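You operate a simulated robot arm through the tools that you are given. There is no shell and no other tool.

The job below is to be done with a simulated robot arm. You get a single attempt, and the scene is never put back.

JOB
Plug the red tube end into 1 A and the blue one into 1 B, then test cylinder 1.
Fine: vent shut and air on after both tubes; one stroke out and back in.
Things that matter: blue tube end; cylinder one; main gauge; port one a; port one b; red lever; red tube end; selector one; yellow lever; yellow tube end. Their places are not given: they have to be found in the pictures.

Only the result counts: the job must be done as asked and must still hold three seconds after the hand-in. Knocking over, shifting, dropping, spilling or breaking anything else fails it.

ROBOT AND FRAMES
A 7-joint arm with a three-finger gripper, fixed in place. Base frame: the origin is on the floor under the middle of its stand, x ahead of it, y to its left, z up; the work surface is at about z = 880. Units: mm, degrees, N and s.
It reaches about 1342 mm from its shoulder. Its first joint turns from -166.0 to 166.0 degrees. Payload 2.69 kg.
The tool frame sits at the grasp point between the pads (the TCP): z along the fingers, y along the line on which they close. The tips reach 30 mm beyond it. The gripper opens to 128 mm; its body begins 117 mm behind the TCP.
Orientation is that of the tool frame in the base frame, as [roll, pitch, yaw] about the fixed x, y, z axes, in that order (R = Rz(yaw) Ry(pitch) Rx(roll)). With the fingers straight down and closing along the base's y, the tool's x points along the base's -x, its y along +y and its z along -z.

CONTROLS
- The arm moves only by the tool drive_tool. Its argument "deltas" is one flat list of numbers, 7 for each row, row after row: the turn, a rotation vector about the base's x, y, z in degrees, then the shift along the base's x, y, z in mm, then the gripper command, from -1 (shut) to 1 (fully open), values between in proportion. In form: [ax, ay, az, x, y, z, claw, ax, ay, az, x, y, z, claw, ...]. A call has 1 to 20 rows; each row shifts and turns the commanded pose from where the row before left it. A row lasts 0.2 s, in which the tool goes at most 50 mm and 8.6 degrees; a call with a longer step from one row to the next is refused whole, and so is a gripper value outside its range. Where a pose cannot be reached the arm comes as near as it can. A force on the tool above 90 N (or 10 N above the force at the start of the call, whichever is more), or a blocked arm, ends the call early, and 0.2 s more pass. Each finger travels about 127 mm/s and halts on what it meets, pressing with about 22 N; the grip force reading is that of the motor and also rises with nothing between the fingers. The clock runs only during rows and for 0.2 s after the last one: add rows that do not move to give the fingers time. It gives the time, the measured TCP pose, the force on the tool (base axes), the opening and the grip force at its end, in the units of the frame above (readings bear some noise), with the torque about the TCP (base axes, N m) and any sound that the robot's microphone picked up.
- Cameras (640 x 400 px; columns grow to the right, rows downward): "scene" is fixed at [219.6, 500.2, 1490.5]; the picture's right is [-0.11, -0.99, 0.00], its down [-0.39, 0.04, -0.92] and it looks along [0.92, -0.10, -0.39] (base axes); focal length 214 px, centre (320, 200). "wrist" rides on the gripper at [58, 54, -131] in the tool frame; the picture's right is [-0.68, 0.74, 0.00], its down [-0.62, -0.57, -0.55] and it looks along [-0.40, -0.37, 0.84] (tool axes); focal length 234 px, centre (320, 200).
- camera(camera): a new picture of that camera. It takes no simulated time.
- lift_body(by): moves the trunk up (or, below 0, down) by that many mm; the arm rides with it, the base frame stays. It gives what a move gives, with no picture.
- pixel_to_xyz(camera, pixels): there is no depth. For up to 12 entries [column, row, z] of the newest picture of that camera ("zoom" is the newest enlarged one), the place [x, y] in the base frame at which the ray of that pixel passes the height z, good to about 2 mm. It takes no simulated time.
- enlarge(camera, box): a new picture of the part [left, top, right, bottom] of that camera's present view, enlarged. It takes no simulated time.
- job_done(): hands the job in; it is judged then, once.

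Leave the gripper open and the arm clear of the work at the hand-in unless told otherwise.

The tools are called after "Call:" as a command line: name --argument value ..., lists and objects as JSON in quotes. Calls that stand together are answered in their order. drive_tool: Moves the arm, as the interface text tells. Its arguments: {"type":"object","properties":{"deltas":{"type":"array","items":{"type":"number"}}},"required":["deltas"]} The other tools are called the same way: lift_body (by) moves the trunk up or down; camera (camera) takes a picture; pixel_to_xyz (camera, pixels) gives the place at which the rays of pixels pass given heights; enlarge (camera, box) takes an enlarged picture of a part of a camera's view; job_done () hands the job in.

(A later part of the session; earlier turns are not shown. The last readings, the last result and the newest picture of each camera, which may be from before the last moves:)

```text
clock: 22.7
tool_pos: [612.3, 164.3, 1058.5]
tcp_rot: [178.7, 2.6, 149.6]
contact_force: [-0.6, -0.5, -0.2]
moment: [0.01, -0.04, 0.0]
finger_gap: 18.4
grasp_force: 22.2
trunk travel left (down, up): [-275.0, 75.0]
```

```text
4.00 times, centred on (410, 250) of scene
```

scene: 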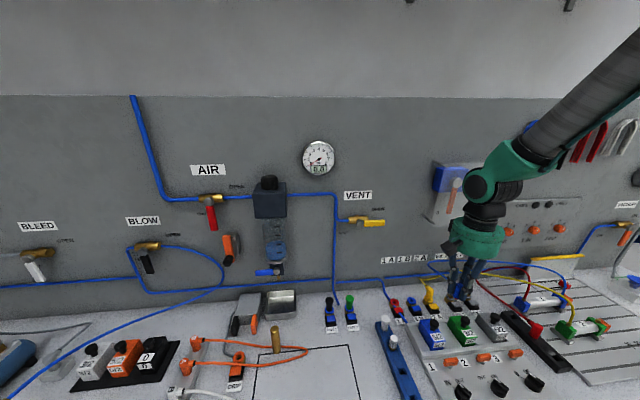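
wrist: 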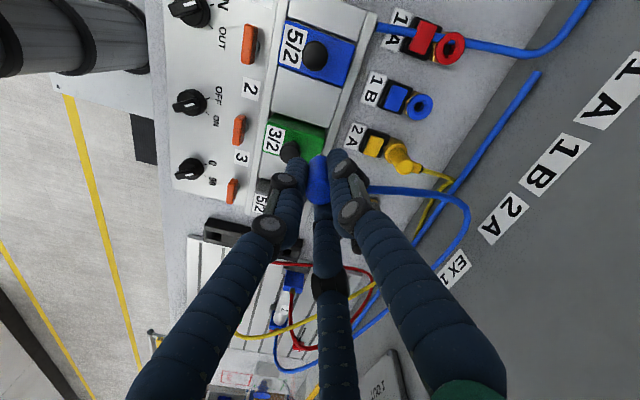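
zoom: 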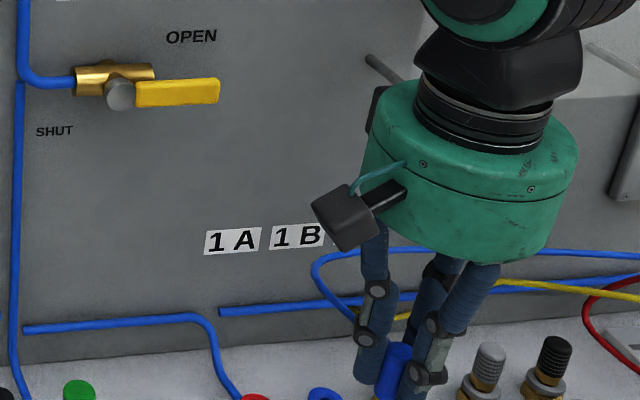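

The tilt is now 2.8° with the fingers pointing slightly toward the wall. The hand is at (612, 165, 1059), left of the guard's edge. I'll move +x about 101 mm in modest steps.

Call:
drive_tool --deltas '[0, 0, 0, 20, 0, 0, -1, 0, 0, 0, 20, 0, 0, -1, 0, 0, 0, 20, 0, 0, -1, 0, 0, 0, 20, 0, 0, -1, 0, 0, 0, 21, 0, 0, -1, 0, 0, 0, 0, 0, 0, -1]'

Call:
enlarge --camera "scene" --box '[350, 120, 510, 220]'

Call:
enlarge --camera "scene" --box '[340, 220, 500, 320]'

Call:
camera --camera "wrist"

```text
clock: 24.1
tool_pos: [714.7, 165.0, 1057.9]
tcp_rot: [178.8, 2.6, 149.7]
contact_force: [-0.6, 0.0, 0.0]
moment: [-0.02, 0.01, -0.01]
finger_gap: 18.5
grasp_force: 22.3
trunk travel left (down, up): [-275.0, 75.0]
```

```text
4.00 times, centred on (430, 170) of scene
```

zoom: 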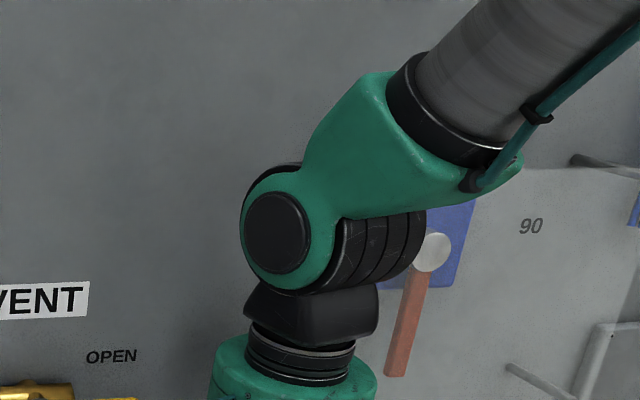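

```text
4.00 times, centred on (420, 270) of scene
```

zoom: 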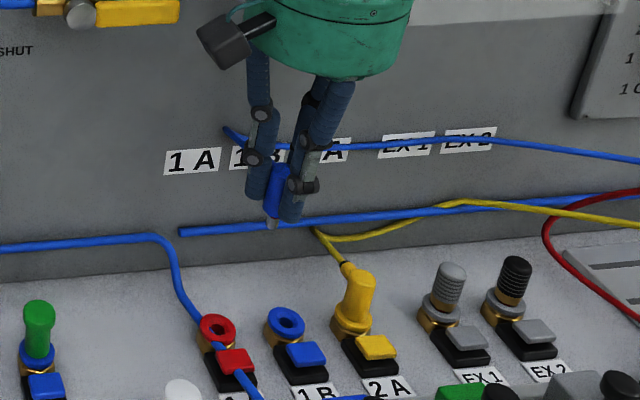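

```text
taken
```

wrist: 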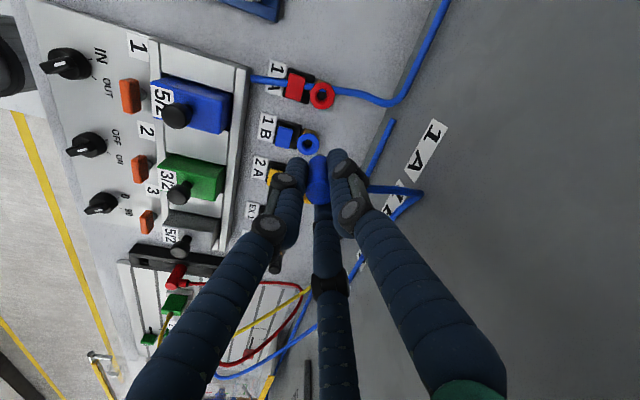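

No contact. I descend at y ≈ 165 to z ≈ 975, between 1A and 1B.

Call:
drive_tool --deltas '[0, 0, 0, 0, 0, -17, -1, 0, 0, 0, 0, 0, -17, -1, 0, 0, 0, 0, 0, -17, -1, 0, 0, 0, 0, 0, -17, -1, 0, 0, 0, 0, 0, -15, -1, 0, 0, 0, 0, 0, 0, -1]'

Call:
drive_tool --deltas '[0, 0, 0, 0, -10, 0, -1, 0, 0, 0, 0, -10, 0, -1, 0, 0, 0, 0, -9, 0, -1, 0, 0, 0, 0, 0, 0, -1]'

Call:
drive_tool --deltas '[0, 0, 0, 0, 0, 0, -1]'

Call:
drive_tool --deltas '[0, 0, 0, 0, 0, 0, -1]'

Call:
enlarge --camera "scene" --box '[370, 250, 466, 310]'

Call:
camera --camera "wrist"

Call:
enlarge --camera "wrist" --box '[256, 110, 384, 190]'

```text
clock: 25.5
tool_pos: [714.0, 165.0, 975.1]
tcp_rot: [178.7, 2.5, 149.5]
contact_force: [-0.2, 0.4, -0.6]
moment: [-0.01, 0.04, -0.02]
finger_gap: 18.3
grasp_force: 21.7
trunk travel left (down, up): [-275.0, 75.0]
```

```text
clock: 26.5
tool_pos: [712.7, 136.1, 975.3]
tcp_rot: [178.7, 2.5, 149.5]
contact_force: [0.1, 0.1, -1.0]
moment: [-0.01, -0.03, -0.03]
finger_gap: 18.5
grasp_force: 22.1
trunk travel left (down, up): [-275.0, 75.0]
```

```text
clock: 26.9
tool_pos: [714.0, 135.5, 975.1]
tcp_rot: [178.7, 2.5, 149.6]
contact_force: [-0.2, 0.1, 0.0]
moment: [0.01, -0.03, 0.01]
finger_gap: 18.2
grasp_force: 22.4
trunk travel left (down, up): [-275.0, 75.0]
```

```text
clock: 27.3
tool_pos: [712.9, 136.1, 975.0]
tcp_rot: [178.6, 2.5, 149.7]
contact_force: [-0.1, -1.0, -0.9]
moment: [0.03, 0.01, -0.03]
finger_gap: 18.4
grasp_force: 21.9
trunk travel left (down, up): [-275.0, 75.0]
```

```text
6.67 times, centred on (418, 280) of scene
```

zoom: 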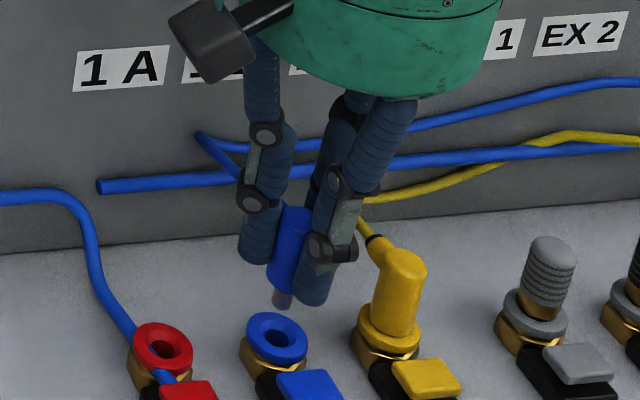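

```text
taken
```

wrist: 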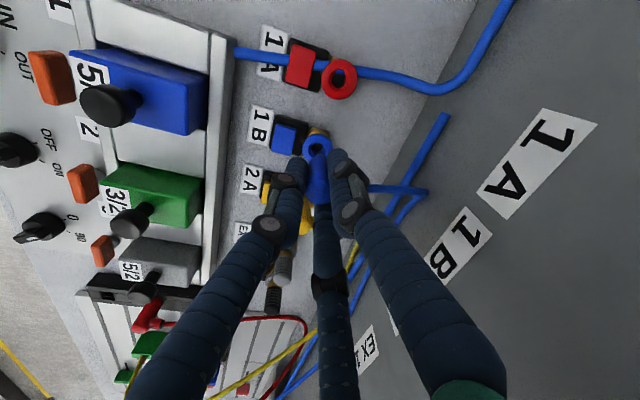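

```text
5.00 times, centred on (320, 150) of wrist
```

zoom: 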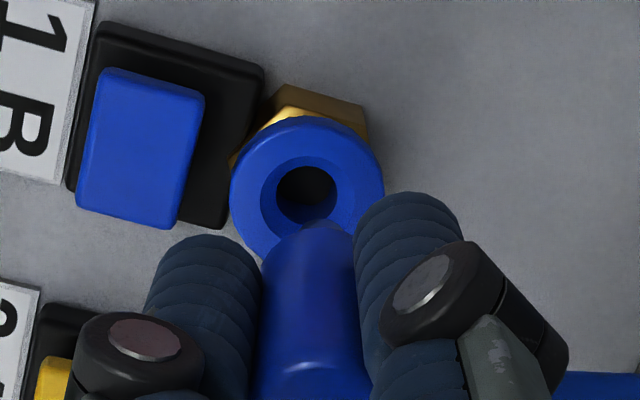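

The nose hangs just above the 1B ring. I'll compute the ring's centre from this close view, and the nose tip's place, to correct the alignment.

Call:
pixel_to_xyz --camera "zoom" --pixels '[[307, 191, 896], [307, 191, 898], [307, 191, 900], [305, 195, 890], [320, 222, 915], [320, 222, 910]]'

Call:
enlarge --camera "scene" --box '[390, 270, 438, 300]'

```text
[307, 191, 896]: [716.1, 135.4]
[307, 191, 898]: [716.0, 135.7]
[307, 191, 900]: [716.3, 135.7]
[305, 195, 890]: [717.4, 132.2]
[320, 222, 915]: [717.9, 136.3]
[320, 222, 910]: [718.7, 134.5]
```

```text
13.33 times, centred on (414, 285) of scene
```

zoom: 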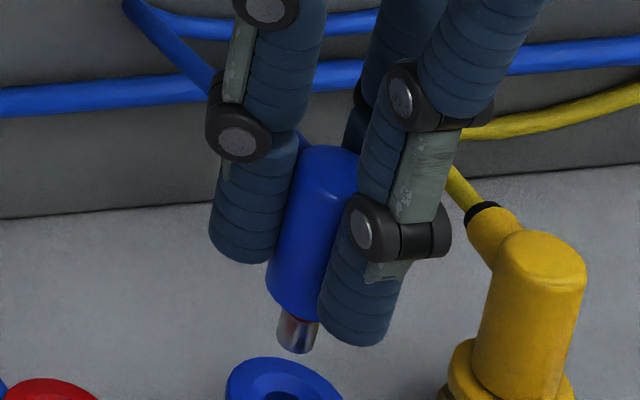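

The nose tip is near (717, 136, 916) and the ring centre at (716.1, 135.6, 898), so they are aligned within a millimetre or two. I descend slowly in small steps, watching the force.

Call:
drive_tool --deltas '[0, 0, 0, 0, 0, -5, -1, 0, 0, 0, 0, 0, -5, -1, 0, 0, 0, 0, 0, -4, -1, 0, 0, 0, 0, 0, -3, -1, 0, 0, 0, 0, 0, -3, -1, 0, 0, 0, 0, 0, 0, -1]'

Call:
enlarge --camera "scene" --box '[390, 270, 438, 300]'

Call:
enlarge --camera "wrist" --box '[256, 110, 384, 190]'

```text
clock: 28.7
tool_pos: [713.6, 134.6, 954.7]
tcp_rot: [178.8, 2.5, 149.5]
contact_force: [-0.1, 0.0, -0.1]
moment: [-0.02, -0.04, -0.01]
finger_gap: 18.4
grasp_force: 21.3
trunk travel left (down, up): [-275.0, 75.0]
```

```text
13.33 times, centred on (414, 285) of scene
```

zoom: 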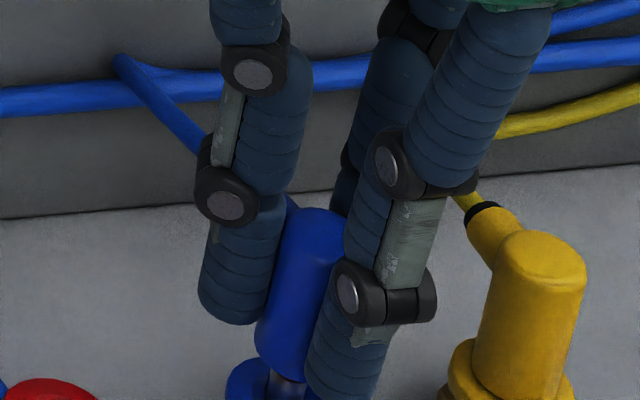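

```text
5.00 times, centred on (320, 150) of wrist
```

zoom: 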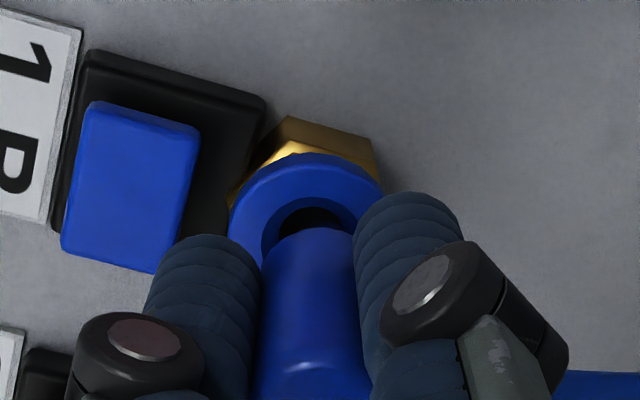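

Still no contact and the alignment looks right. I continue down in 2–3 mm steps.

Call:
drive_tool --deltas '[0, 0, 0, 0, 0, -3, -1, 0, 0, 0, 0, 0, -3, -1, 0, 0, 0, 0, 0, -2, -1, 0, 0, 0, 0, 0, -2, -1, 0, 0, 0, 0, 0, -2, -1, 0, 0, 0, 0, 0, 0, -1]'

Call:
enlarge --camera "scene" --box '[390, 275, 438, 305]'

Call:
enlarge --camera "wrist" --box '[256, 110, 384, 190]'

```text
clock: 30.1
tool_pos: [713.9, 134.9, 943.0]
tcp_rot: [178.7, 2.5, 149.6]
contact_force: [-0.3, 0.8, 1.4]
moment: [0.0, 0.02, 0.02]
finger_gap: 18.5
grasp_force: 22.1
trunk travel left (down, up): [-275.0, 75.0]
```

```text
13.33 times, centred on (414, 290) of scene
```

zoom: 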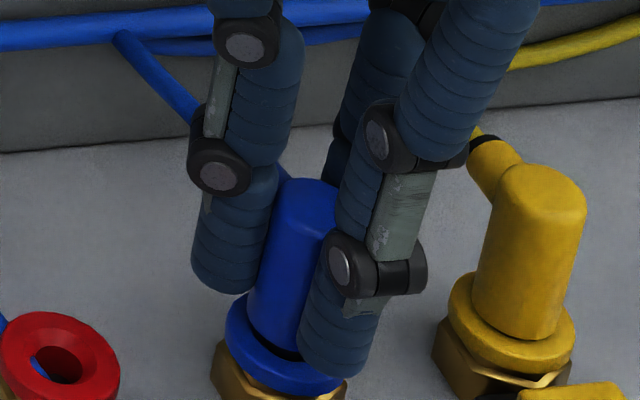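

```text
5.00 times, centred on (320, 150) of wrist
```

zoom: 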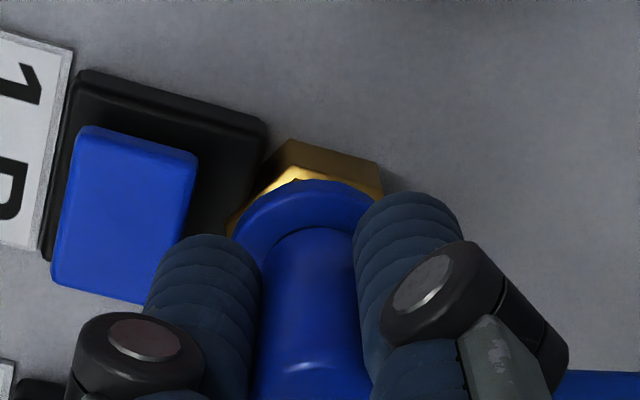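

The nose is inside the ring with a small dark gap left. I keep pushing in 1.5 mm steps.

Call:
drive_tool --deltas '[0, 0, 0, 0, 0, -1.5, -1, 0, 0, 0, 0, 0, -1.5, -1, 0, 0, 0, 0, 0, 0, -1]'

Call:
drive_tool --deltas '[0, 0, 0, 0, 0, -1.5, -1, 0, 0, 0, 0, 0, -1.5, -1, 0, 0, 0, 0, 0, 0, -1]'

Call:
enlarge --camera "scene" --box '[390, 275, 438, 305]'

```text
clock: 30.9
tool_pos: [713.1, 136.4, 940.6]
tcp_rot: [178.6, 2.5, 149.6]
contact_force: [1.0, -1.2, 4.3]
moment: [-0.02, -0.04, -0.02]
finger_gap: 18.2
grasp_force: 21.7
trunk travel left (down, up): [-275.0, 75.0]
```

```text
clock: 31.7
tool_pos: [713.4, 135.3, 939.2]
tcp_rot: [178.6, 2.5, 149.6]
contact_force: [-0.8, -0.4, 20.3]
moment: [-0.05, -0.02, -0.03]
finger_gap: 18.2
grasp_force: 22.7
trunk travel left (down, up): [-275.0, 75.0]
```

```text
13.33 times, centred on (414, 290) of scene
```

zoom: 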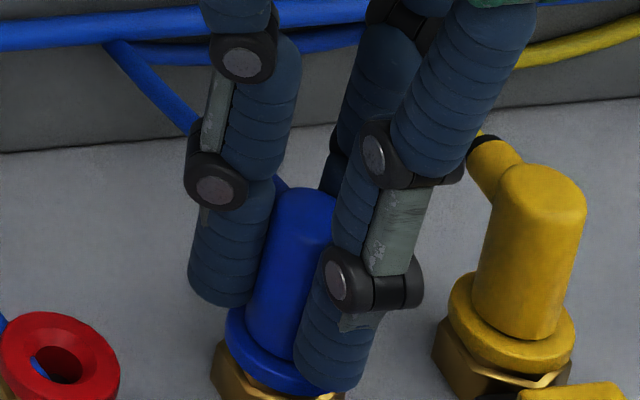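

The force has risen to 20 N with no click yet, and compared with yellow it sits about 2 mm high. I push a little further in 1–1.5 mm steps.

Call:
drive_tool --deltas '[0, 0, 0, 0, 0, -1.5, -1, 0, 0, 0, 0, 0, 0, -1]'

Call:
drive_tool --deltas '[0, 0, 0, 0, 0, -1.5, -1, 0, 0, 0, 0, 0, 0, -1]'

Call:
enlarge --camera "scene" --box '[390, 275, 438, 305]'

```text
clock: 32.3
tool_pos: [713.9, 134.4, 937.2]
tcp_rot: [178.7, 2.6, 149.6]
contact_force: [3.5, -1.7, 20.7]
moment: [-0.08, -0.26, 0.01]
finger_gap: 18.4
grasp_force: 22.1
trunk travel left (down, up): [-275.0, 75.0]
```

```text
clock: 32.9
tool_pos: [713.3, 137.1, 935.2]
tcp_rot: [178.7, 2.7, 149.5]
contact_force: [5.2, -1.3, 20.6]
moment: [-0.05, -0.25, -0.03]
finger_gap: 18.4
grasp_force: 22.0
trunk travel left (down, up): [-275.0, 75.0]
```

```text
13.33 times, centred on (414, 290) of scene
```

zoom: 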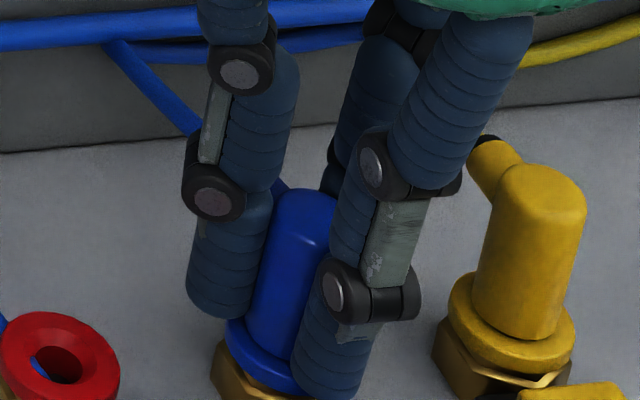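

The force stays at about 20.6 N while the TCP sinks but the plug stays put. So the fingers are slipping, and the plug is either seated or needs a firmer push. I'll open a little, rise, and compare it with the yellow plug.

Call:
drive_tool --deltas '[0, 0, 0, 0, 0, 2, -1, 0, 0, 0, 0, 0, 0, -0.6, 0, 0, 0, 0, 0, 0, -0.4, 0, 0, 0, 0, 0, 0, -0.4, 0, 0, 0, 0, 0, 5, -0.4, 0, 0, 0, 0, 0, 10, -0.4, 0, 0, 0, 0, 0, 15, -0.4, 0, 0, 0, 0, 0, 15, -0.4, 0, 0, 0, 0, 0, 0, -0.4]'

Call:
enlarge --camera "scene" --box '[390, 275, 438, 305]'

Call:
enlarge --camera "wrist" --box '[256, 110, 384, 190]'

Call:
camera --camera "wrist"

```text
clock: 34.9
tool_pos: [712.1, 137.2, 981.4]
tcp_rot: [178.7, 2.5, 149.7]
contact_force: [0.1, -0.8, 0.2]
moment: [-0.03, -0.01, -0.01]
finger_gap: 38.1
grasp_force: 0.1
trunk travel left (down, up): [-275.0, 75.0]
```

```text
13.33 times, centred on (414, 290) of scene
```

zoom: 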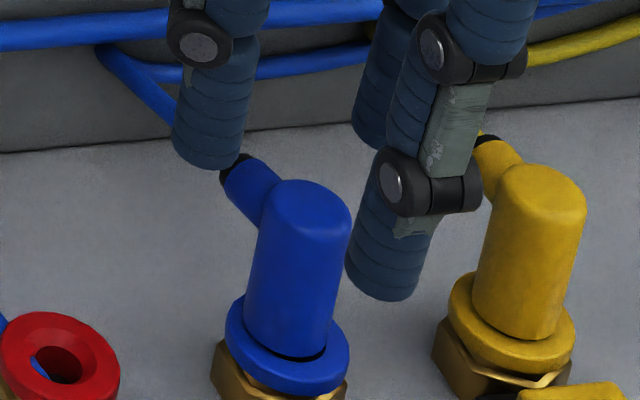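

```text
5.00 times, centred on (320, 150) of wrist
```

zoom: 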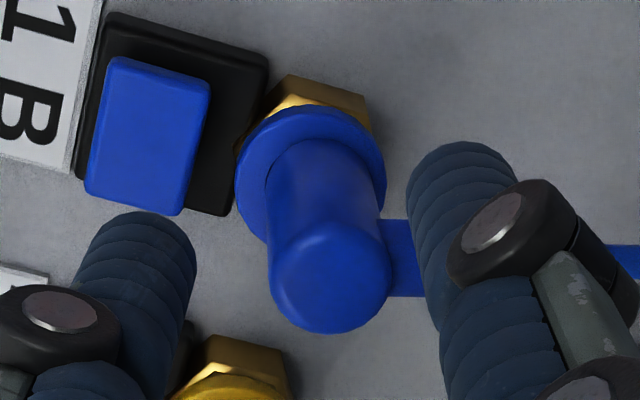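

```text
taken
```

wrist: 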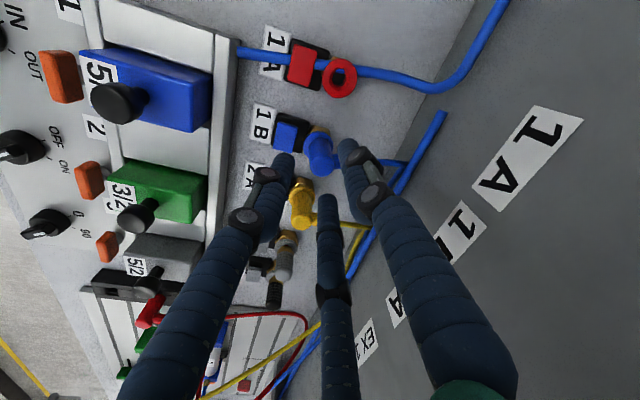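

A dark crescent remains under the blue plug, so it is not fully home while yellow is flush. I'll rise a bit, close the fingers fully, and press on the plug's top.

Call:
drive_tool --deltas '[0, 0, 0, 1.2, 0, 12, -0.4, 0, 0, 0, 0, 0, 0, -0.7, 0, 0, 0, 0, 0, 0, -1, 0, 0, 0, 0, 0, 0, -1, 0, 0, 0, 0, 0, 0, -1]'

Call:
enlarge --camera "scene" --box '[390, 260, 454, 300]'

Call:
enlarge --camera "wrist" --box '[256, 110, 384, 190]'

```text
clock: 36.1
tool_pos: [711.4, 134.9, 988.0]
tcp_rot: [179.2, 1.9, 149.5]
contact_force: [-7.7, 5.5, -82.3]
moment: [1.77, 0.62, -0.13]
finger_gap: 2.4
grasp_force: 21.9
trunk travel left (down, up): [-275.0, 75.0]
```

```text
10.00 times, centred on (422, 280) of scene
```

zoom: 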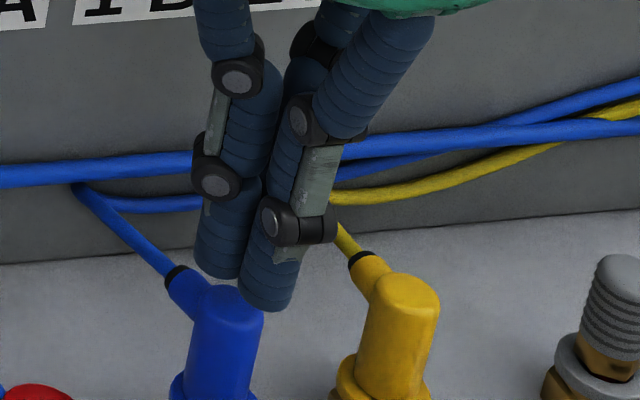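

```text
5.00 times, centred on (320, 150) of wrist
```

zoom: 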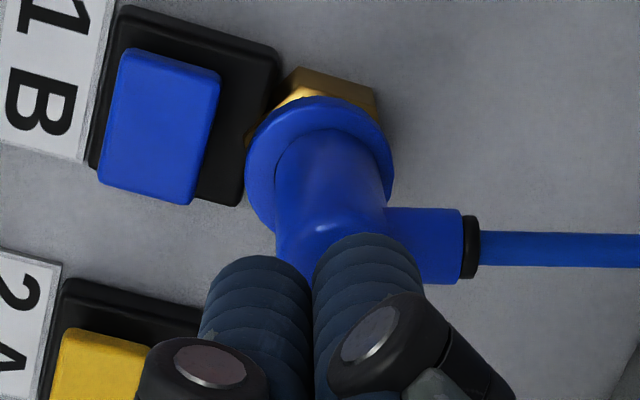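

A −82 N force on the tool means the hand's body touched the underside of the guard while rising. I go back down right away by 8 mm; the fingers are now closed above the plug.

Call:
drive_tool --deltas '[0, 0, 0, 0, 0, -10, -1, 0, 0, 0, 0, 0, 0, -1]'

Call:
drive_tool --deltas '[0, 0, 0, 0, 0, 0, -1]'

Call:
enlarge --camera "scene" --box '[390, 260, 454, 300]'

Call:
camera --camera "scene"

Call:
enlarge --camera "wrist" --box '[256, 110, 384, 190]'

```text
clock: 36.7
tool_pos: [717.0, 136.9, 987.3]
tcp_rot: [178.4, 2.9, 149.6]
contact_force: [-6.5, -0.5, -16.7]
moment: [0.82, -0.96, -0.29]
finger_gap: 2.5
grasp_force: 22.0
trunk travel left (down, up): [-275.0, 75.0]
```

```text
clock: 37.1
tool_pos: [718.2, 136.8, 986.2]
tcp_rot: [178.5, 2.8, 149.6]
contact_force: [-0.7, -0.2, 0.4]
moment: [-0.01, 0.02, 0.0]
finger_gap: 2.5
grasp_force: 22.0
trunk travel left (down, up): [-275.0, 75.0]
```

```text
10.00 times, centred on (422, 280) of scene
```

zoom: 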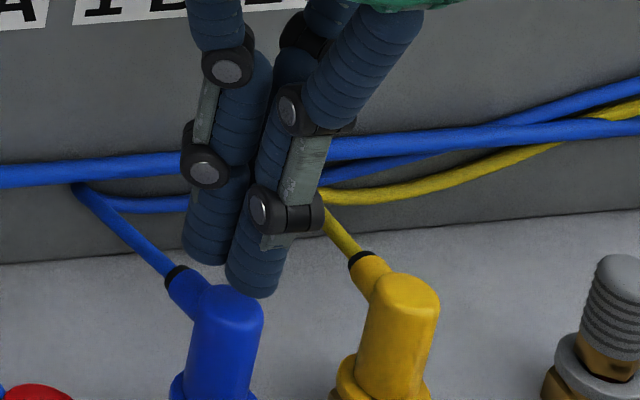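

```text
taken
```

scene: 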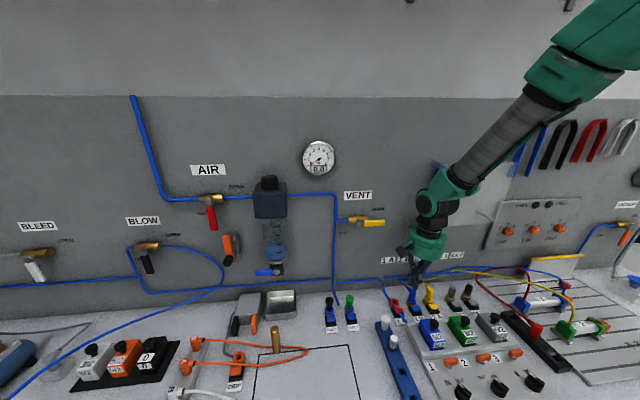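

```text
5.00 times, centred on (320, 150) of wrist
```

zoom: 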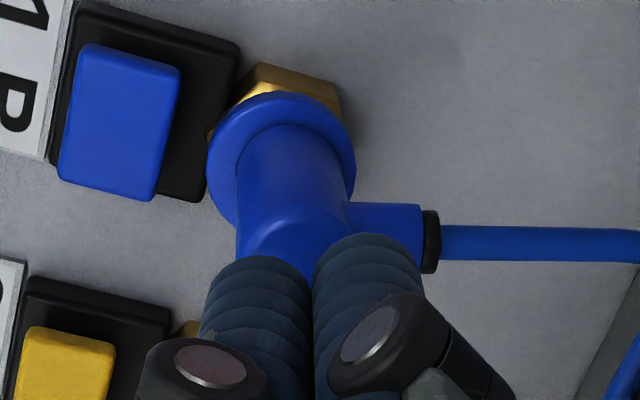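

The force is clear again. I re-centre the closed tips over the plug (dx −2.8, dy −0.5) while lowering, then press down gently.

Call:
drive_tool --deltas '[0, 0, 0, -2.8, -0.5, -3, -1, 0, 0, 0, 0, 0, -3, -1, 0, 0, 0, 0, 0, -2, -1, 0, 0, 0, 0, 0, 0, -1]'

Call:
enlarge --camera "scene" --box '[390, 260, 454, 300]'

Call:
enlarge --camera "wrist" --box '[256, 110, 384, 190]'

```text
clock: 38.1
tool_pos: [710.8, 135.5, 975.3]
tcp_rot: [178.6, 2.5, 149.6]
contact_force: [-0.5, -0.1, 0.1]
moment: [0.0, -0.01, 0.01]
finger_gap: 2.4
grasp_force: 22.0
trunk travel left (down, up): [-275.0, 75.0]
```

```text
10.00 times, centred on (422, 280) of scene
```

zoom: 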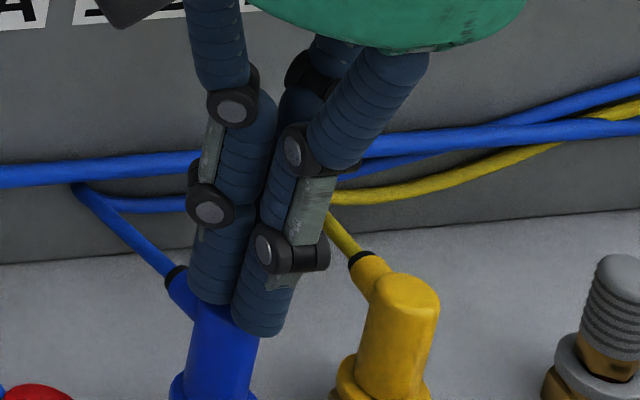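

```text
5.00 times, centred on (320, 150) of wrist
```

zoom: 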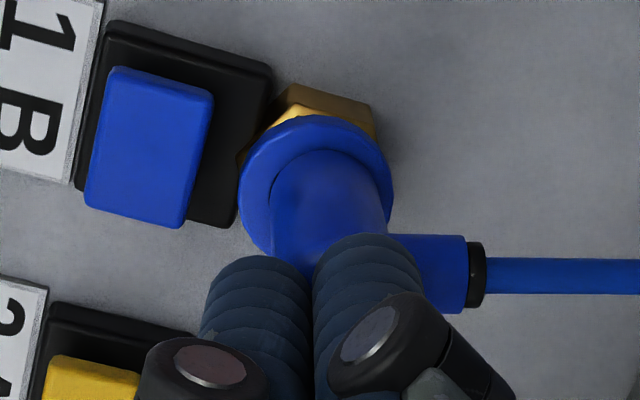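

The commanded pose is now clear (the tip is about 2.5 mm short in x). I shift +2.5 x and +0.7 y, then press down in 2 mm steps.

Call:
drive_tool --deltas '[0, 0, 0, 2.5, 0.7, 0, -1, 0, 0, 0, 0, 0, 0, -1]'

Call:
drive_tool --deltas '[0, 0, 0, 0, 0, -2, -1, 0, 0, 0, 0, 0, -1, -1, 0, 0, 0, 0, 0, 0, -1]'

Call:
enlarge --camera "wrist" --box '[256, 110, 384, 190]'

Call:
enlarge --camera "scene" --box '[390, 260, 454, 300]'

```text
clock: 38.7
tool_pos: [715.7, 136.1, 976.4]
tcp_rot: [178.8, 2.6, 149.7]
contact_force: [-0.1, -0.2, -0.2]
moment: [0.03, 0.0, 0.03]
finger_gap: 2.0
grasp_force: 22.2
trunk travel left (down, up): [-275.0, 75.0]
```

```text
clock: 39.5
tool_pos: [713.6, 136.6, 972.8]
tcp_rot: [178.8, 2.4, 149.7]
contact_force: [1.3, 0.4, -0.8]
moment: [0.03, 0.04, 0.0]
finger_gap: 2.2
grasp_force: 22.0
trunk travel left (down, up): [-275.0, 75.0]
```

```text
5.00 times, centred on (320, 150) of wrist
```

zoom: 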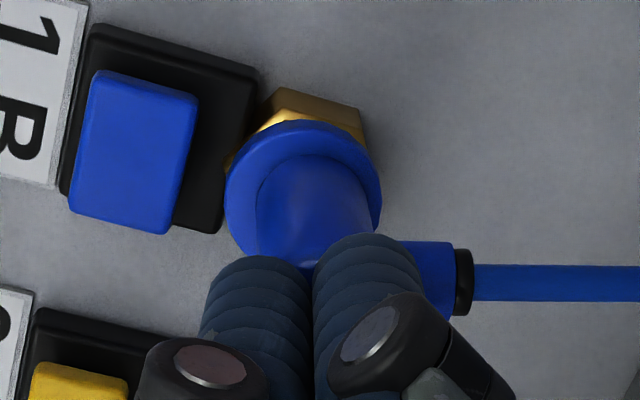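

```text
10.00 times, centred on (422, 280) of scene
```

zoom: 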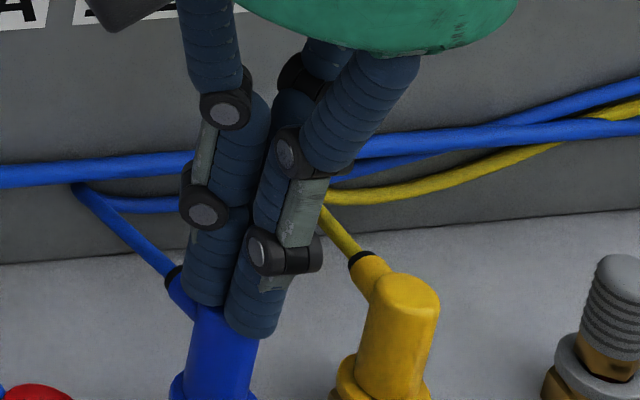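

Centred now. I press down.

Call:
drive_tool --deltas '[0, 0, 0, 0, 0, -1.5, -1, 0, 0, 0, 0, 0, -1.5, -1, 0, 0, 0, 0, 0, 0, -1]'

Call:
drive_tool --deltas '[0, 0, 0, 0, 0, -1.5, -1, 0, 0, 0, 0, 0, 0, -1]'

Call:
drive_tool --deltas '[0, 0, 0, 0, 0, -1.5, -1, 0, 0, 0, 0, 0, 0, -1]'

```text
clock: 40.3
tool_pos: [713.9, 136.6, 970.5]
tcp_rot: [178.7, 2.6, 149.7]
contact_force: [-0.8, 0.7, 10.4]
moment: [0.01, 0.08, 0.0]
finger_gap: 5.8
grasp_force: 21.8
trunk travel left (down, up): [-275.0, 75.0]
```

```text
clock: 40.9
tool_pos: [714.7, 136.4, 969.3]
tcp_rot: [178.6, 2.7, 149.6]
contact_force: [-2.7, 0.8, 26.3]
moment: [-0.03, 0.19, -0.01]
finger_gap: 6.1
grasp_force: 21.8
trunk travel left (down, up): [-275.0, 75.0]
```

```text
clock: 41.5
tool_pos: [713.6, 136.2, 970.0]
tcp_rot: [178.5, 2.7, 149.6]
contact_force: [-4.5, -0.7, 48.1]
moment: [-0.06, 0.29, 0.0]
finger_gap: 6.0
grasp_force: 21.8
trunk travel left (down, up): [-275.0, 75.0]
```

48 N now and stiff. One or two more small steps, watching for a click.

Call:
drive_tool --deltas '[0, 0, 0, 0, 0, -1.2, -1, 0, 0, 0, 0, 0, 0, -1]'

Call:
enlarge --camera "scene" --box '[390, 275, 438, 305]'

Call:
enlarge --camera "wrist" --box '[288, 120, 352, 160]'

```text
clock: 42.1
tool_pos: [713.8, 137.6, 969.2]
tcp_rot: [178.4, 2.7, 149.7]
contact_force: [-6.9, -0.5, 71.3]
moment: [-0.13, 0.39, -0.03]
finger_gap: 6.1
grasp_force: 22.5
trunk travel left (down, up): [-275.0, 75.0]
```

```text
13.33 times, centred on (414, 290) of scene
```

zoom: 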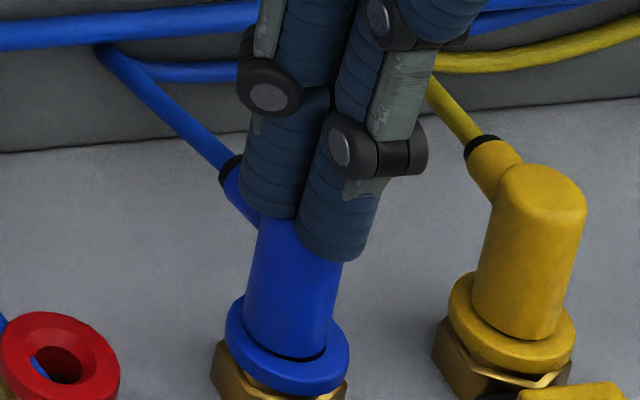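

```text
10.00 times, centred on (320, 140) of wrist
```

zoom: 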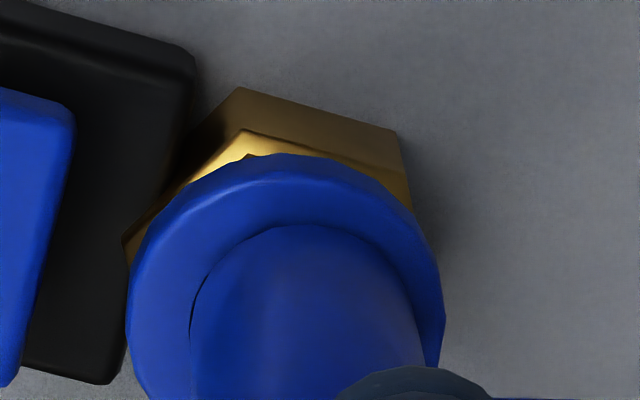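

At 71 N it is stiff, with only a hairline gap left. I'll press slightly more (below the 90 N limit), then do a gentle pull test to see whether it is latched.

Call:
drive_tool --deltas '[0, 0, 0, 0, 0, -0.7, -1, 0, 0, 0, 0, 0, 0, -1]'

Call:
enlarge --camera "scene" --box '[398, 285, 430, 305]'

```text
clock: 42.7
tool_pos: [713.8, 136.3, 969.8]
tcp_rot: [178.5, 2.8, 149.5]
contact_force: [-6.3, -0.4, 79.7]
moment: [-0.07, 0.37, -0.01]
finger_gap: 6.0
grasp_force: 21.9
trunk travel left (down, up): [-275.0, 75.0]
```

```text
16.00 times, centred on (414, 295) of scene
```

zoom: 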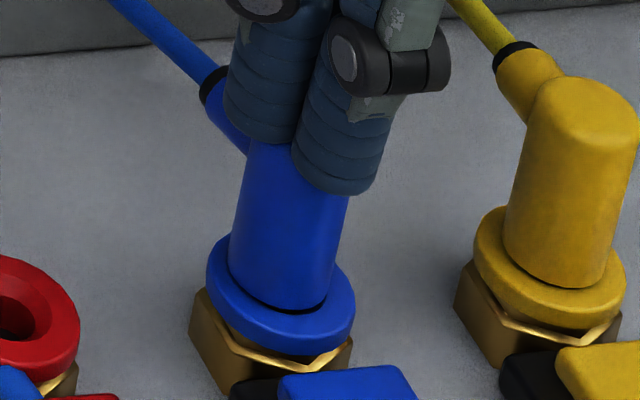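

It looks fully down at 80 N. Now the gentle pull test: rise 9 mm, open, lower around the plug, grip, and pull up a few mm (grip friction limits the pull to about 20 N).

Call:
drive_tool --deltas '[0, 0, 0, 0, 0, 6, -1, 0, 0, 0, 0, 0, 5.2, -1, 0, 0, 0, 0, 0, 0, -0.7, 0, 0, 0, 0, 0, 0, -0.35, 0, 0, 0, 0, 0, 0, -0.35, 0, 0, 0, 0, 0, 0, -0.35]'

Call:
enlarge --camera "scene" --box '[390, 275, 438, 305]'

Call:
enlarge --camera "wrist" --box '[256, 110, 384, 190]'

```text
clock: 44.1
tool_pos: [713.8, 135.5, 975.8]
tcp_rot: [178.7, 2.5, 149.6]
contact_force: [0.2, 0.0, 0.1]
moment: [-0.03, -0.02, -0.03]
finger_gap: 41.5
grasp_force: 0.0
trunk travel left (down, up): [-275.0, 75.0]
```

```text
13.33 times, centred on (414, 290) of scene
```

zoom: 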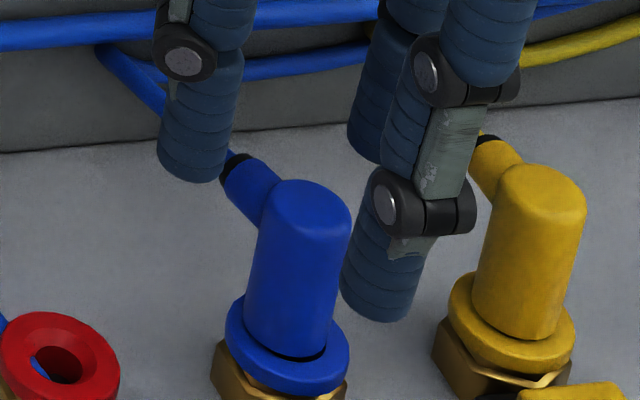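

```text
5.00 times, centred on (320, 150) of wrist
```

zoom: 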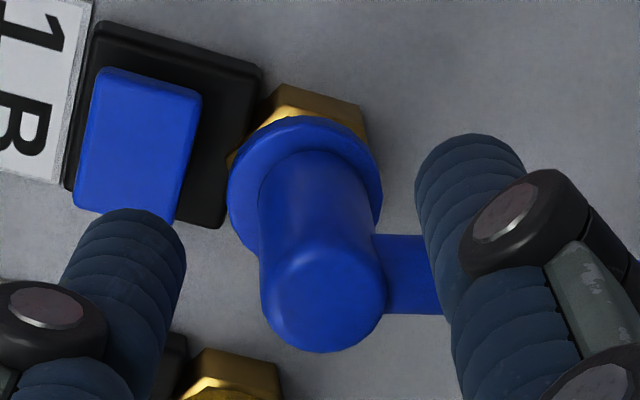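

Its position is unchanged by the 80 N push, so it is against its stop. Now the pull test.

Call:
drive_tool --deltas '[0, 0, 0, 0, 0, -12, -0.35, 0, 0, 0, 0, 0, -12, -0.35, 0, 0, 0, 0, 0, -11, -0.35, 0, 0, 0, 0, 0, 0, -0.7, 0, 0, 0, 0, 0, 0, -1, 0, 0, 0, 0, 0, 0, -1, 0, 0, 0, 0, 0, 0, -1]'

Call:
drive_tool --deltas '[0, 0, 0, 0, 0, 1.5, -1, 0, 0, 0, 0, 0, 1.5, -1, 0, 0, 0, 0, 0, 0, -1]'

Call:
enlarge --camera "scene" --box '[390, 275, 438, 305]'

```text
clock: 45.7
tool_pos: [713.7, 136.5, 941.7]
tcp_rot: [178.7, 2.4, 149.6]
contact_force: [1.1, -2.2, -3.5]
moment: [-0.14, -0.04, -0.02]
finger_gap: 18.6
grasp_force: 22.4
trunk travel left (down, up): [-275.0, 75.0]
```

```text
clock: 46.5
tool_pos: [713.2, 136.5, 942.1]
tcp_rot: [178.9, 2.4, 149.6]
contact_force: [1.8, -3.6, -17.1]
moment: [-0.17, -0.02, 0.0]
finger_gap: 18.5
grasp_force: 22.1
trunk travel left (down, up): [-275.0, 75.0]
```

```text
13.33 times, centred on (414, 290) of scene
```

zoom: 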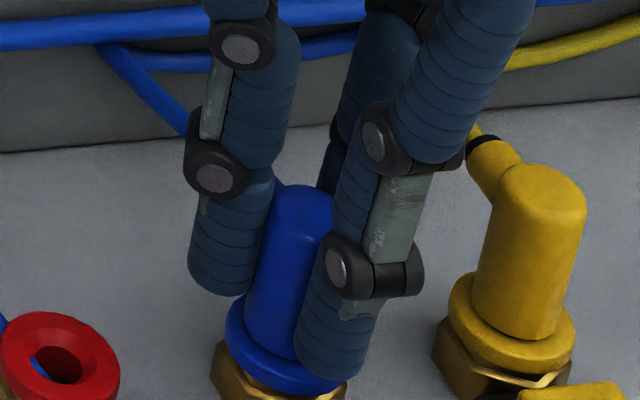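

The plug resisted a 17 N pull without moving, so blue is latched in 1B. I relieve the load, open, rise to about 980 only (staying under the guard), slide +y to clear it, then go up.

Call:
drive_tool --deltas '[0, 0, 0, 0, 0, -2.5, -1, 0, 0, 0, 0, 0, 0, -0.7, 0, 0, 0, 0, 0, 0, -0.35, 0, 0, 0, 0, 0, 0, -0.35, 0, 0, 0, 0, 0, 8, -0.35, 0, 0, 0, 0, 0, 12, -0.35, 0, 0, 0, 0, 0, 12, -0.35, 0, 0, 0, 0, 0, 5, -0.35, 0, 0, 0, 0, 0, 0, -0.35]'

Call:
enlarge --camera "scene" --box '[390, 275, 438, 305]'

```text
clock: 48.5
tool_pos: [714.0, 136.0, 978.7]
tcp_rot: [178.8, 2.6, 149.6]
contact_force: [-0.6, -0.6, -0.1]
moment: [0.01, -0.03, 0.0]
finger_gap: 41.6
grasp_force: 0.1
trunk travel left (down, up): [-275.0, 75.0]
```

```text
13.33 times, centred on (414, 290) of scene
```

zoom: 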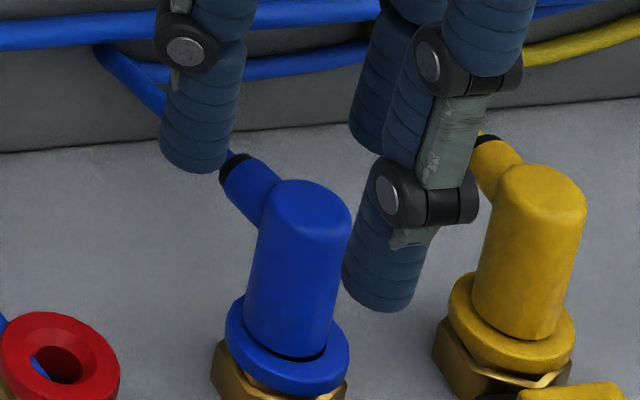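

Blue stays in place. I slide +y by 29 mm, go up to about 1060, and back off in −x.

Call:
drive_tool --deltas '[0, 0, 0, 0, 15, 0, -0.35, 0, 0, 0, 0, 14, 0, -0.35, 0, 0, 0, 0, 0, 20, -0.35, 0, 0, 0, 0, 0, 30, -0.35, 0, 0, 0, 0, 0, 32, -0.35, 0, 0, 0, -30, 0, 0, -0.35, 0, 0, 0, -35, 0, 0, -0.35, 0, 0, 0, -35, 0, 0, -0.35, 0, 0, 0, 0, 0, 0, -0.35]'

```text
clock: 50.5
tool_pos: [613.8, 165.6, 1061.6]
tcp_rot: [178.6, 2.5, 149.6]
contact_force: [0.1, -0.2, -0.2]
moment: [0.02, -0.02, 0.01]
finger_gap: 41.2
grasp_force: 0.2
trunk travel left (down, up): [-275.0, 75.0]
```

Now I straighten the tilt, then carry the open hand to above the red plug while turning +120° about z. That moves the hand's side boxes away from the wall and keeps the fingers at 60/180/300°.

Call:
drive_tool --deltas '[0.1, 2.8, 0, 0, 0, 0, -0.2, 0, 0, 8, -3.45, -20.84, 0, -0.2, 0, 0, 8, -3.45, -20.84, 0, -0.2, 0, 0, 8, -3.45, -20.84, 0, -0.2, 0, 0, 8, -3.45, -20.84, 0, -0.2, 0, 0, 8, -3.45, -20.84, 0, -0.2, 0, 0, 8, -3.45, -20.84, 0, -0.2, 0, 0, 8, -3.45, -20.84, 0, -0.2, 0, 0, 8, -3.45, -20.84, 0, -0.2, 0, 0, 8, -3.45, -20.84, 0, -0.2, 0, 0, 8, -3.45, -20.84, 0, -0.2, 0, 0, 8, -3.45, -20.84, 0, -0.2, 0, 0, 8, -3.45, -20.84, 0, -0.2, 0, 0, 8, -3.45, -20.84, 0, -0.2, 0, 0, 8, -3.45, -20.84, 0, -0.2, 0, 0, 8, -3.45, -20.84, 0, -0.2, 0, 0, 0, 0, 0, 0, -0.2, 0, 0, 0, 0, 0, 0, -0.2]'

Call:
camera --camera "wrist"

Call:
camera --camera "scene"

```text
clock: 54.3
tool_pos: [561.5, -147.0, 1060.9]
tcp_rot: [-180.0, 0.0, -90.3]
contact_force: [0.4, -0.4, -0.9]
moment: [-0.03, 0.0, -0.02]
finger_gap: 51.3
grasp_force: 0.0
trunk travel left (down, up): [-275.0, 75.0]
```

```text
taken
```

wrist: 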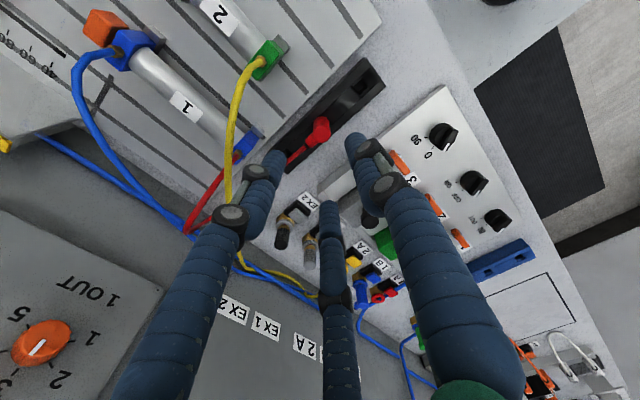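

```text
taken
```

scene: 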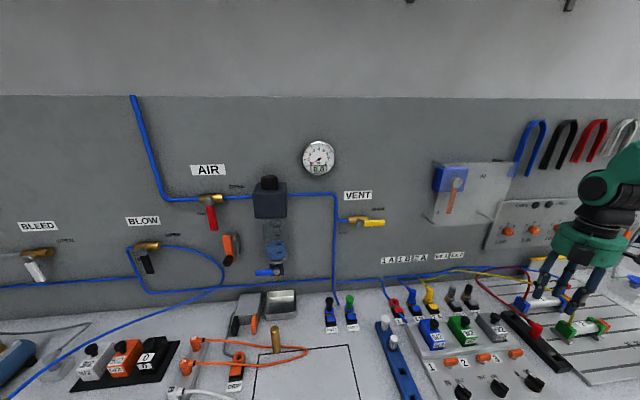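

The turn worked: vertical, yaw −90. I zoom on the red plug near wrist pixel (318, 130).

Call:
enlarge --camera "wrist" --box '[264, 85, 392, 165]'

Call:
enlarge --camera "scene" --box '[500, 305, 580, 355]'

Call:
drive_tool --deltas '[0, 0, 0, 0, 0, 0, -0.2]'

Call:
drive_tool --deltas '[0, 0, 0, 0, 0, 0, -0.2]'

```text
5.00 times, centred on (328, 125) of wrist
```

zoom: 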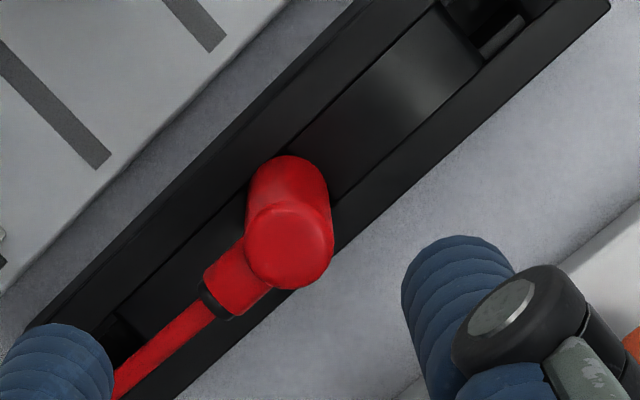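

```text
8.00 times, centred on (540, 330) of scene
```

zoom: 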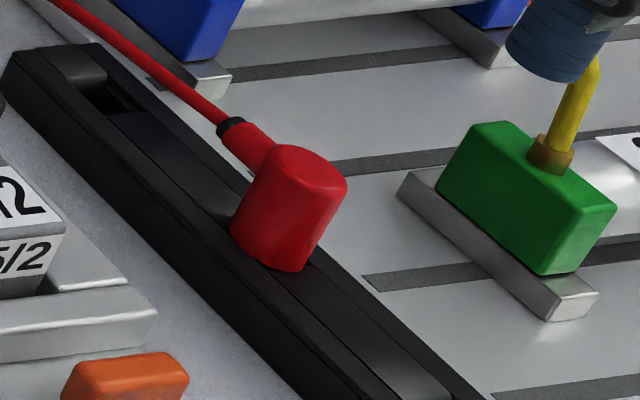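

```text
clock: 54.7
tool_pos: [561.5, -146.8, 1060.0]
tcp_rot: [179.9, 0.1, -90.4]
contact_force: [0.2, -0.2, -0.7]
moment: [-0.01, -0.01, 0.0]
finger_gap: 51.2
grasp_force: 0.0
trunk travel left (down, up): [-275.0, 75.0]
```

```text
clock: 55.1
tool_pos: [560.8, -146.7, 1059.8]
tcp_rot: [-180.0, 0.1, -90.2]
contact_force: [-0.1, 0.3, -1.0]
moment: [0.02, -0.01, 0.02]
finger_gap: 51.2
grasp_force: 0.1
trunk travel left (down, up): [-275.0, 75.0]
```

Call:
pixel_to_xyz --camera "wrist" --pixels '[[321.8, 134, 933], [321.8, 134, 936], [321.8, 134, 939], [312.4, 140.4, 925]]'

Call:
pixel_to_xyz --camera "zoom" --pixels '[[303, 172, 933], [303, 172, 936], [303, 172, 939]]'

```text
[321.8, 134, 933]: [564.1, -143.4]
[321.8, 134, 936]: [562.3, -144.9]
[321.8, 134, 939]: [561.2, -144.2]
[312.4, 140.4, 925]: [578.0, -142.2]
```

```text
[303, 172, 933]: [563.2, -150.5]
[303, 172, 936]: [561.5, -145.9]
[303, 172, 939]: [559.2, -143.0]
```

Red's axis is at (561.6, −145.4) with its top at ≈ 937. I correct by +0.4/+1.3 and descend to TCP z ≈ 939, in two stages.

Call:
drive_tool --deltas '[0, 0, 0, 0.4, 1.3, -25, -0.2, 0, 0, 0, 0, 0, -25, -0.2, 0, 0, 0, 0, 0, -25, -0.2, 0, 0, 0, 0, 0, -16, -0.2, 0, 0, 0, 0, 0, -15, -0.2, 0, 0, 0, 0, 0, -15, -0.2, 0, 0, 0, 0, 0, 0, -0.2]'

Call:
enlarge --camera "wrist" --box '[256, 130, 384, 210]'

Call:
enlarge --camera "scene" --box '[490, 280, 618, 360]'

```text
clock: 56.7
tool_pos: [562.8, -146.6, 939.2]
tcp_rot: [-180.0, 0.2, -90.3]
contact_force: [0.3, 0.0, -0.2]
moment: [0.02, -0.02, 0.04]
finger_gap: 51.3
grasp_force: 0.1
trunk travel left (down, up): [-275.0, 75.0]
```

```text
5.00 times, centred on (320, 170) of wrist
```

zoom: 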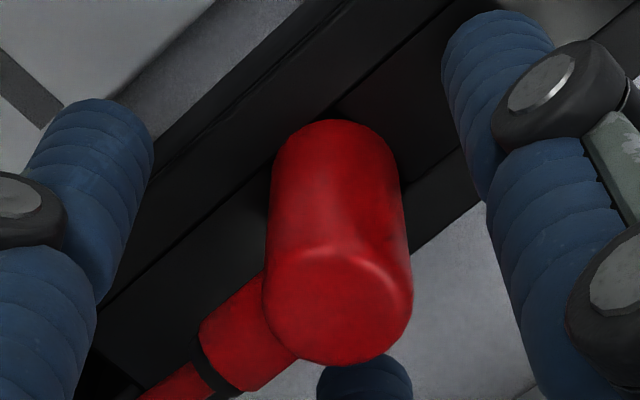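

```text
5.00 times, centred on (554, 320) of scene
```

zoom: 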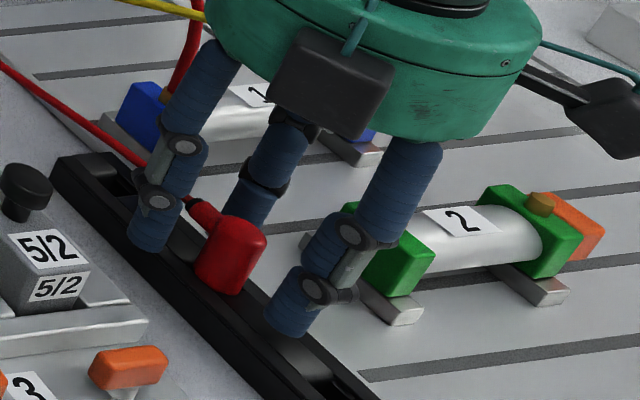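

The plug is about 3 mm off toward picture-right, which is (−2, +2) in x, y. I correct that and then close.

Call:
drive_tool --deltas '[0, 0, 0, -1.9, 1.9, 0, -0.2, 0, 0, 0, 0, 0, 0, -0.2]'

Call:
enlarge --camera "wrist" --box '[256, 130, 384, 210]'

Call:
drive_tool --deltas '[0, 0, 0, 0, 0, 0, -0.5, 0, 0, 0, 0, 0, 0, -0.8, 0, 0, 0, 0, 0, 0, -1, 0, 0, 0, 0, 0, 0, -1, 0, 0, 0, 0, 0, 0, -1]'

Call:
enlarge --camera "wrist" --box '[256, 130, 384, 210]'

```text
clock: 57.3
tool_pos: [560.3, -144.8, 939.9]
tcp_rot: [-180.0, 0.2, -90.3]
contact_force: [-0.2, -1.3, -0.2]
moment: [-0.02, -0.01, 0.01]
finger_gap: 51.1
grasp_force: 0.1
trunk travel left (down, up): [-275.0, 75.0]
```

```text
5.00 times, centred on (320, 170) of wrist
```

zoom: 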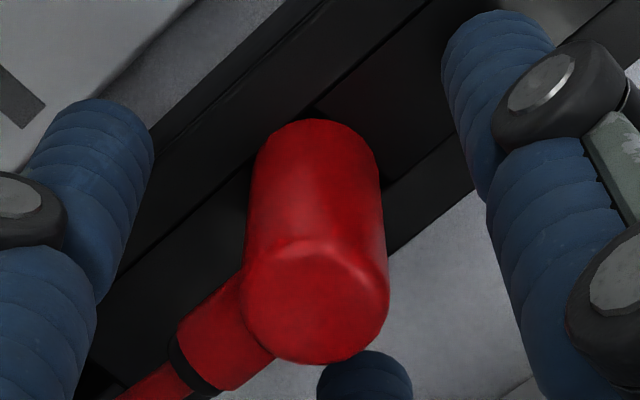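

```text
clock: 58.5
tool_pos: [559.2, -143.9, 939.5]
tcp_rot: [180.0, 0.1, -90.3]
contact_force: [0.4, -0.3, 0.6]
moment: [0.02, 0.03, 0.02]
finger_gap: 18.3
grasp_force: 22.1
trunk travel left (down, up): [-275.0, 75.0]
```

```text
5.00 times, centred on (320, 170) of wrist
```

zoom: 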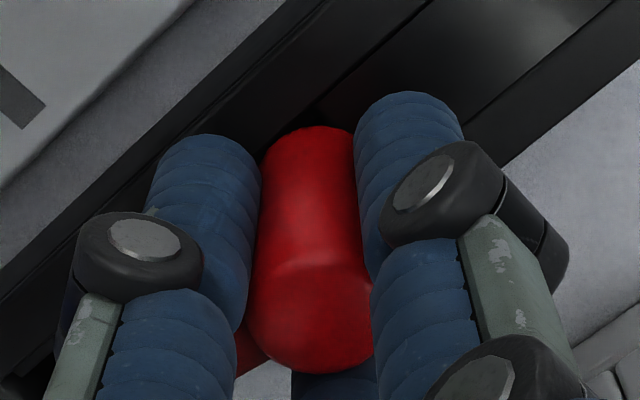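

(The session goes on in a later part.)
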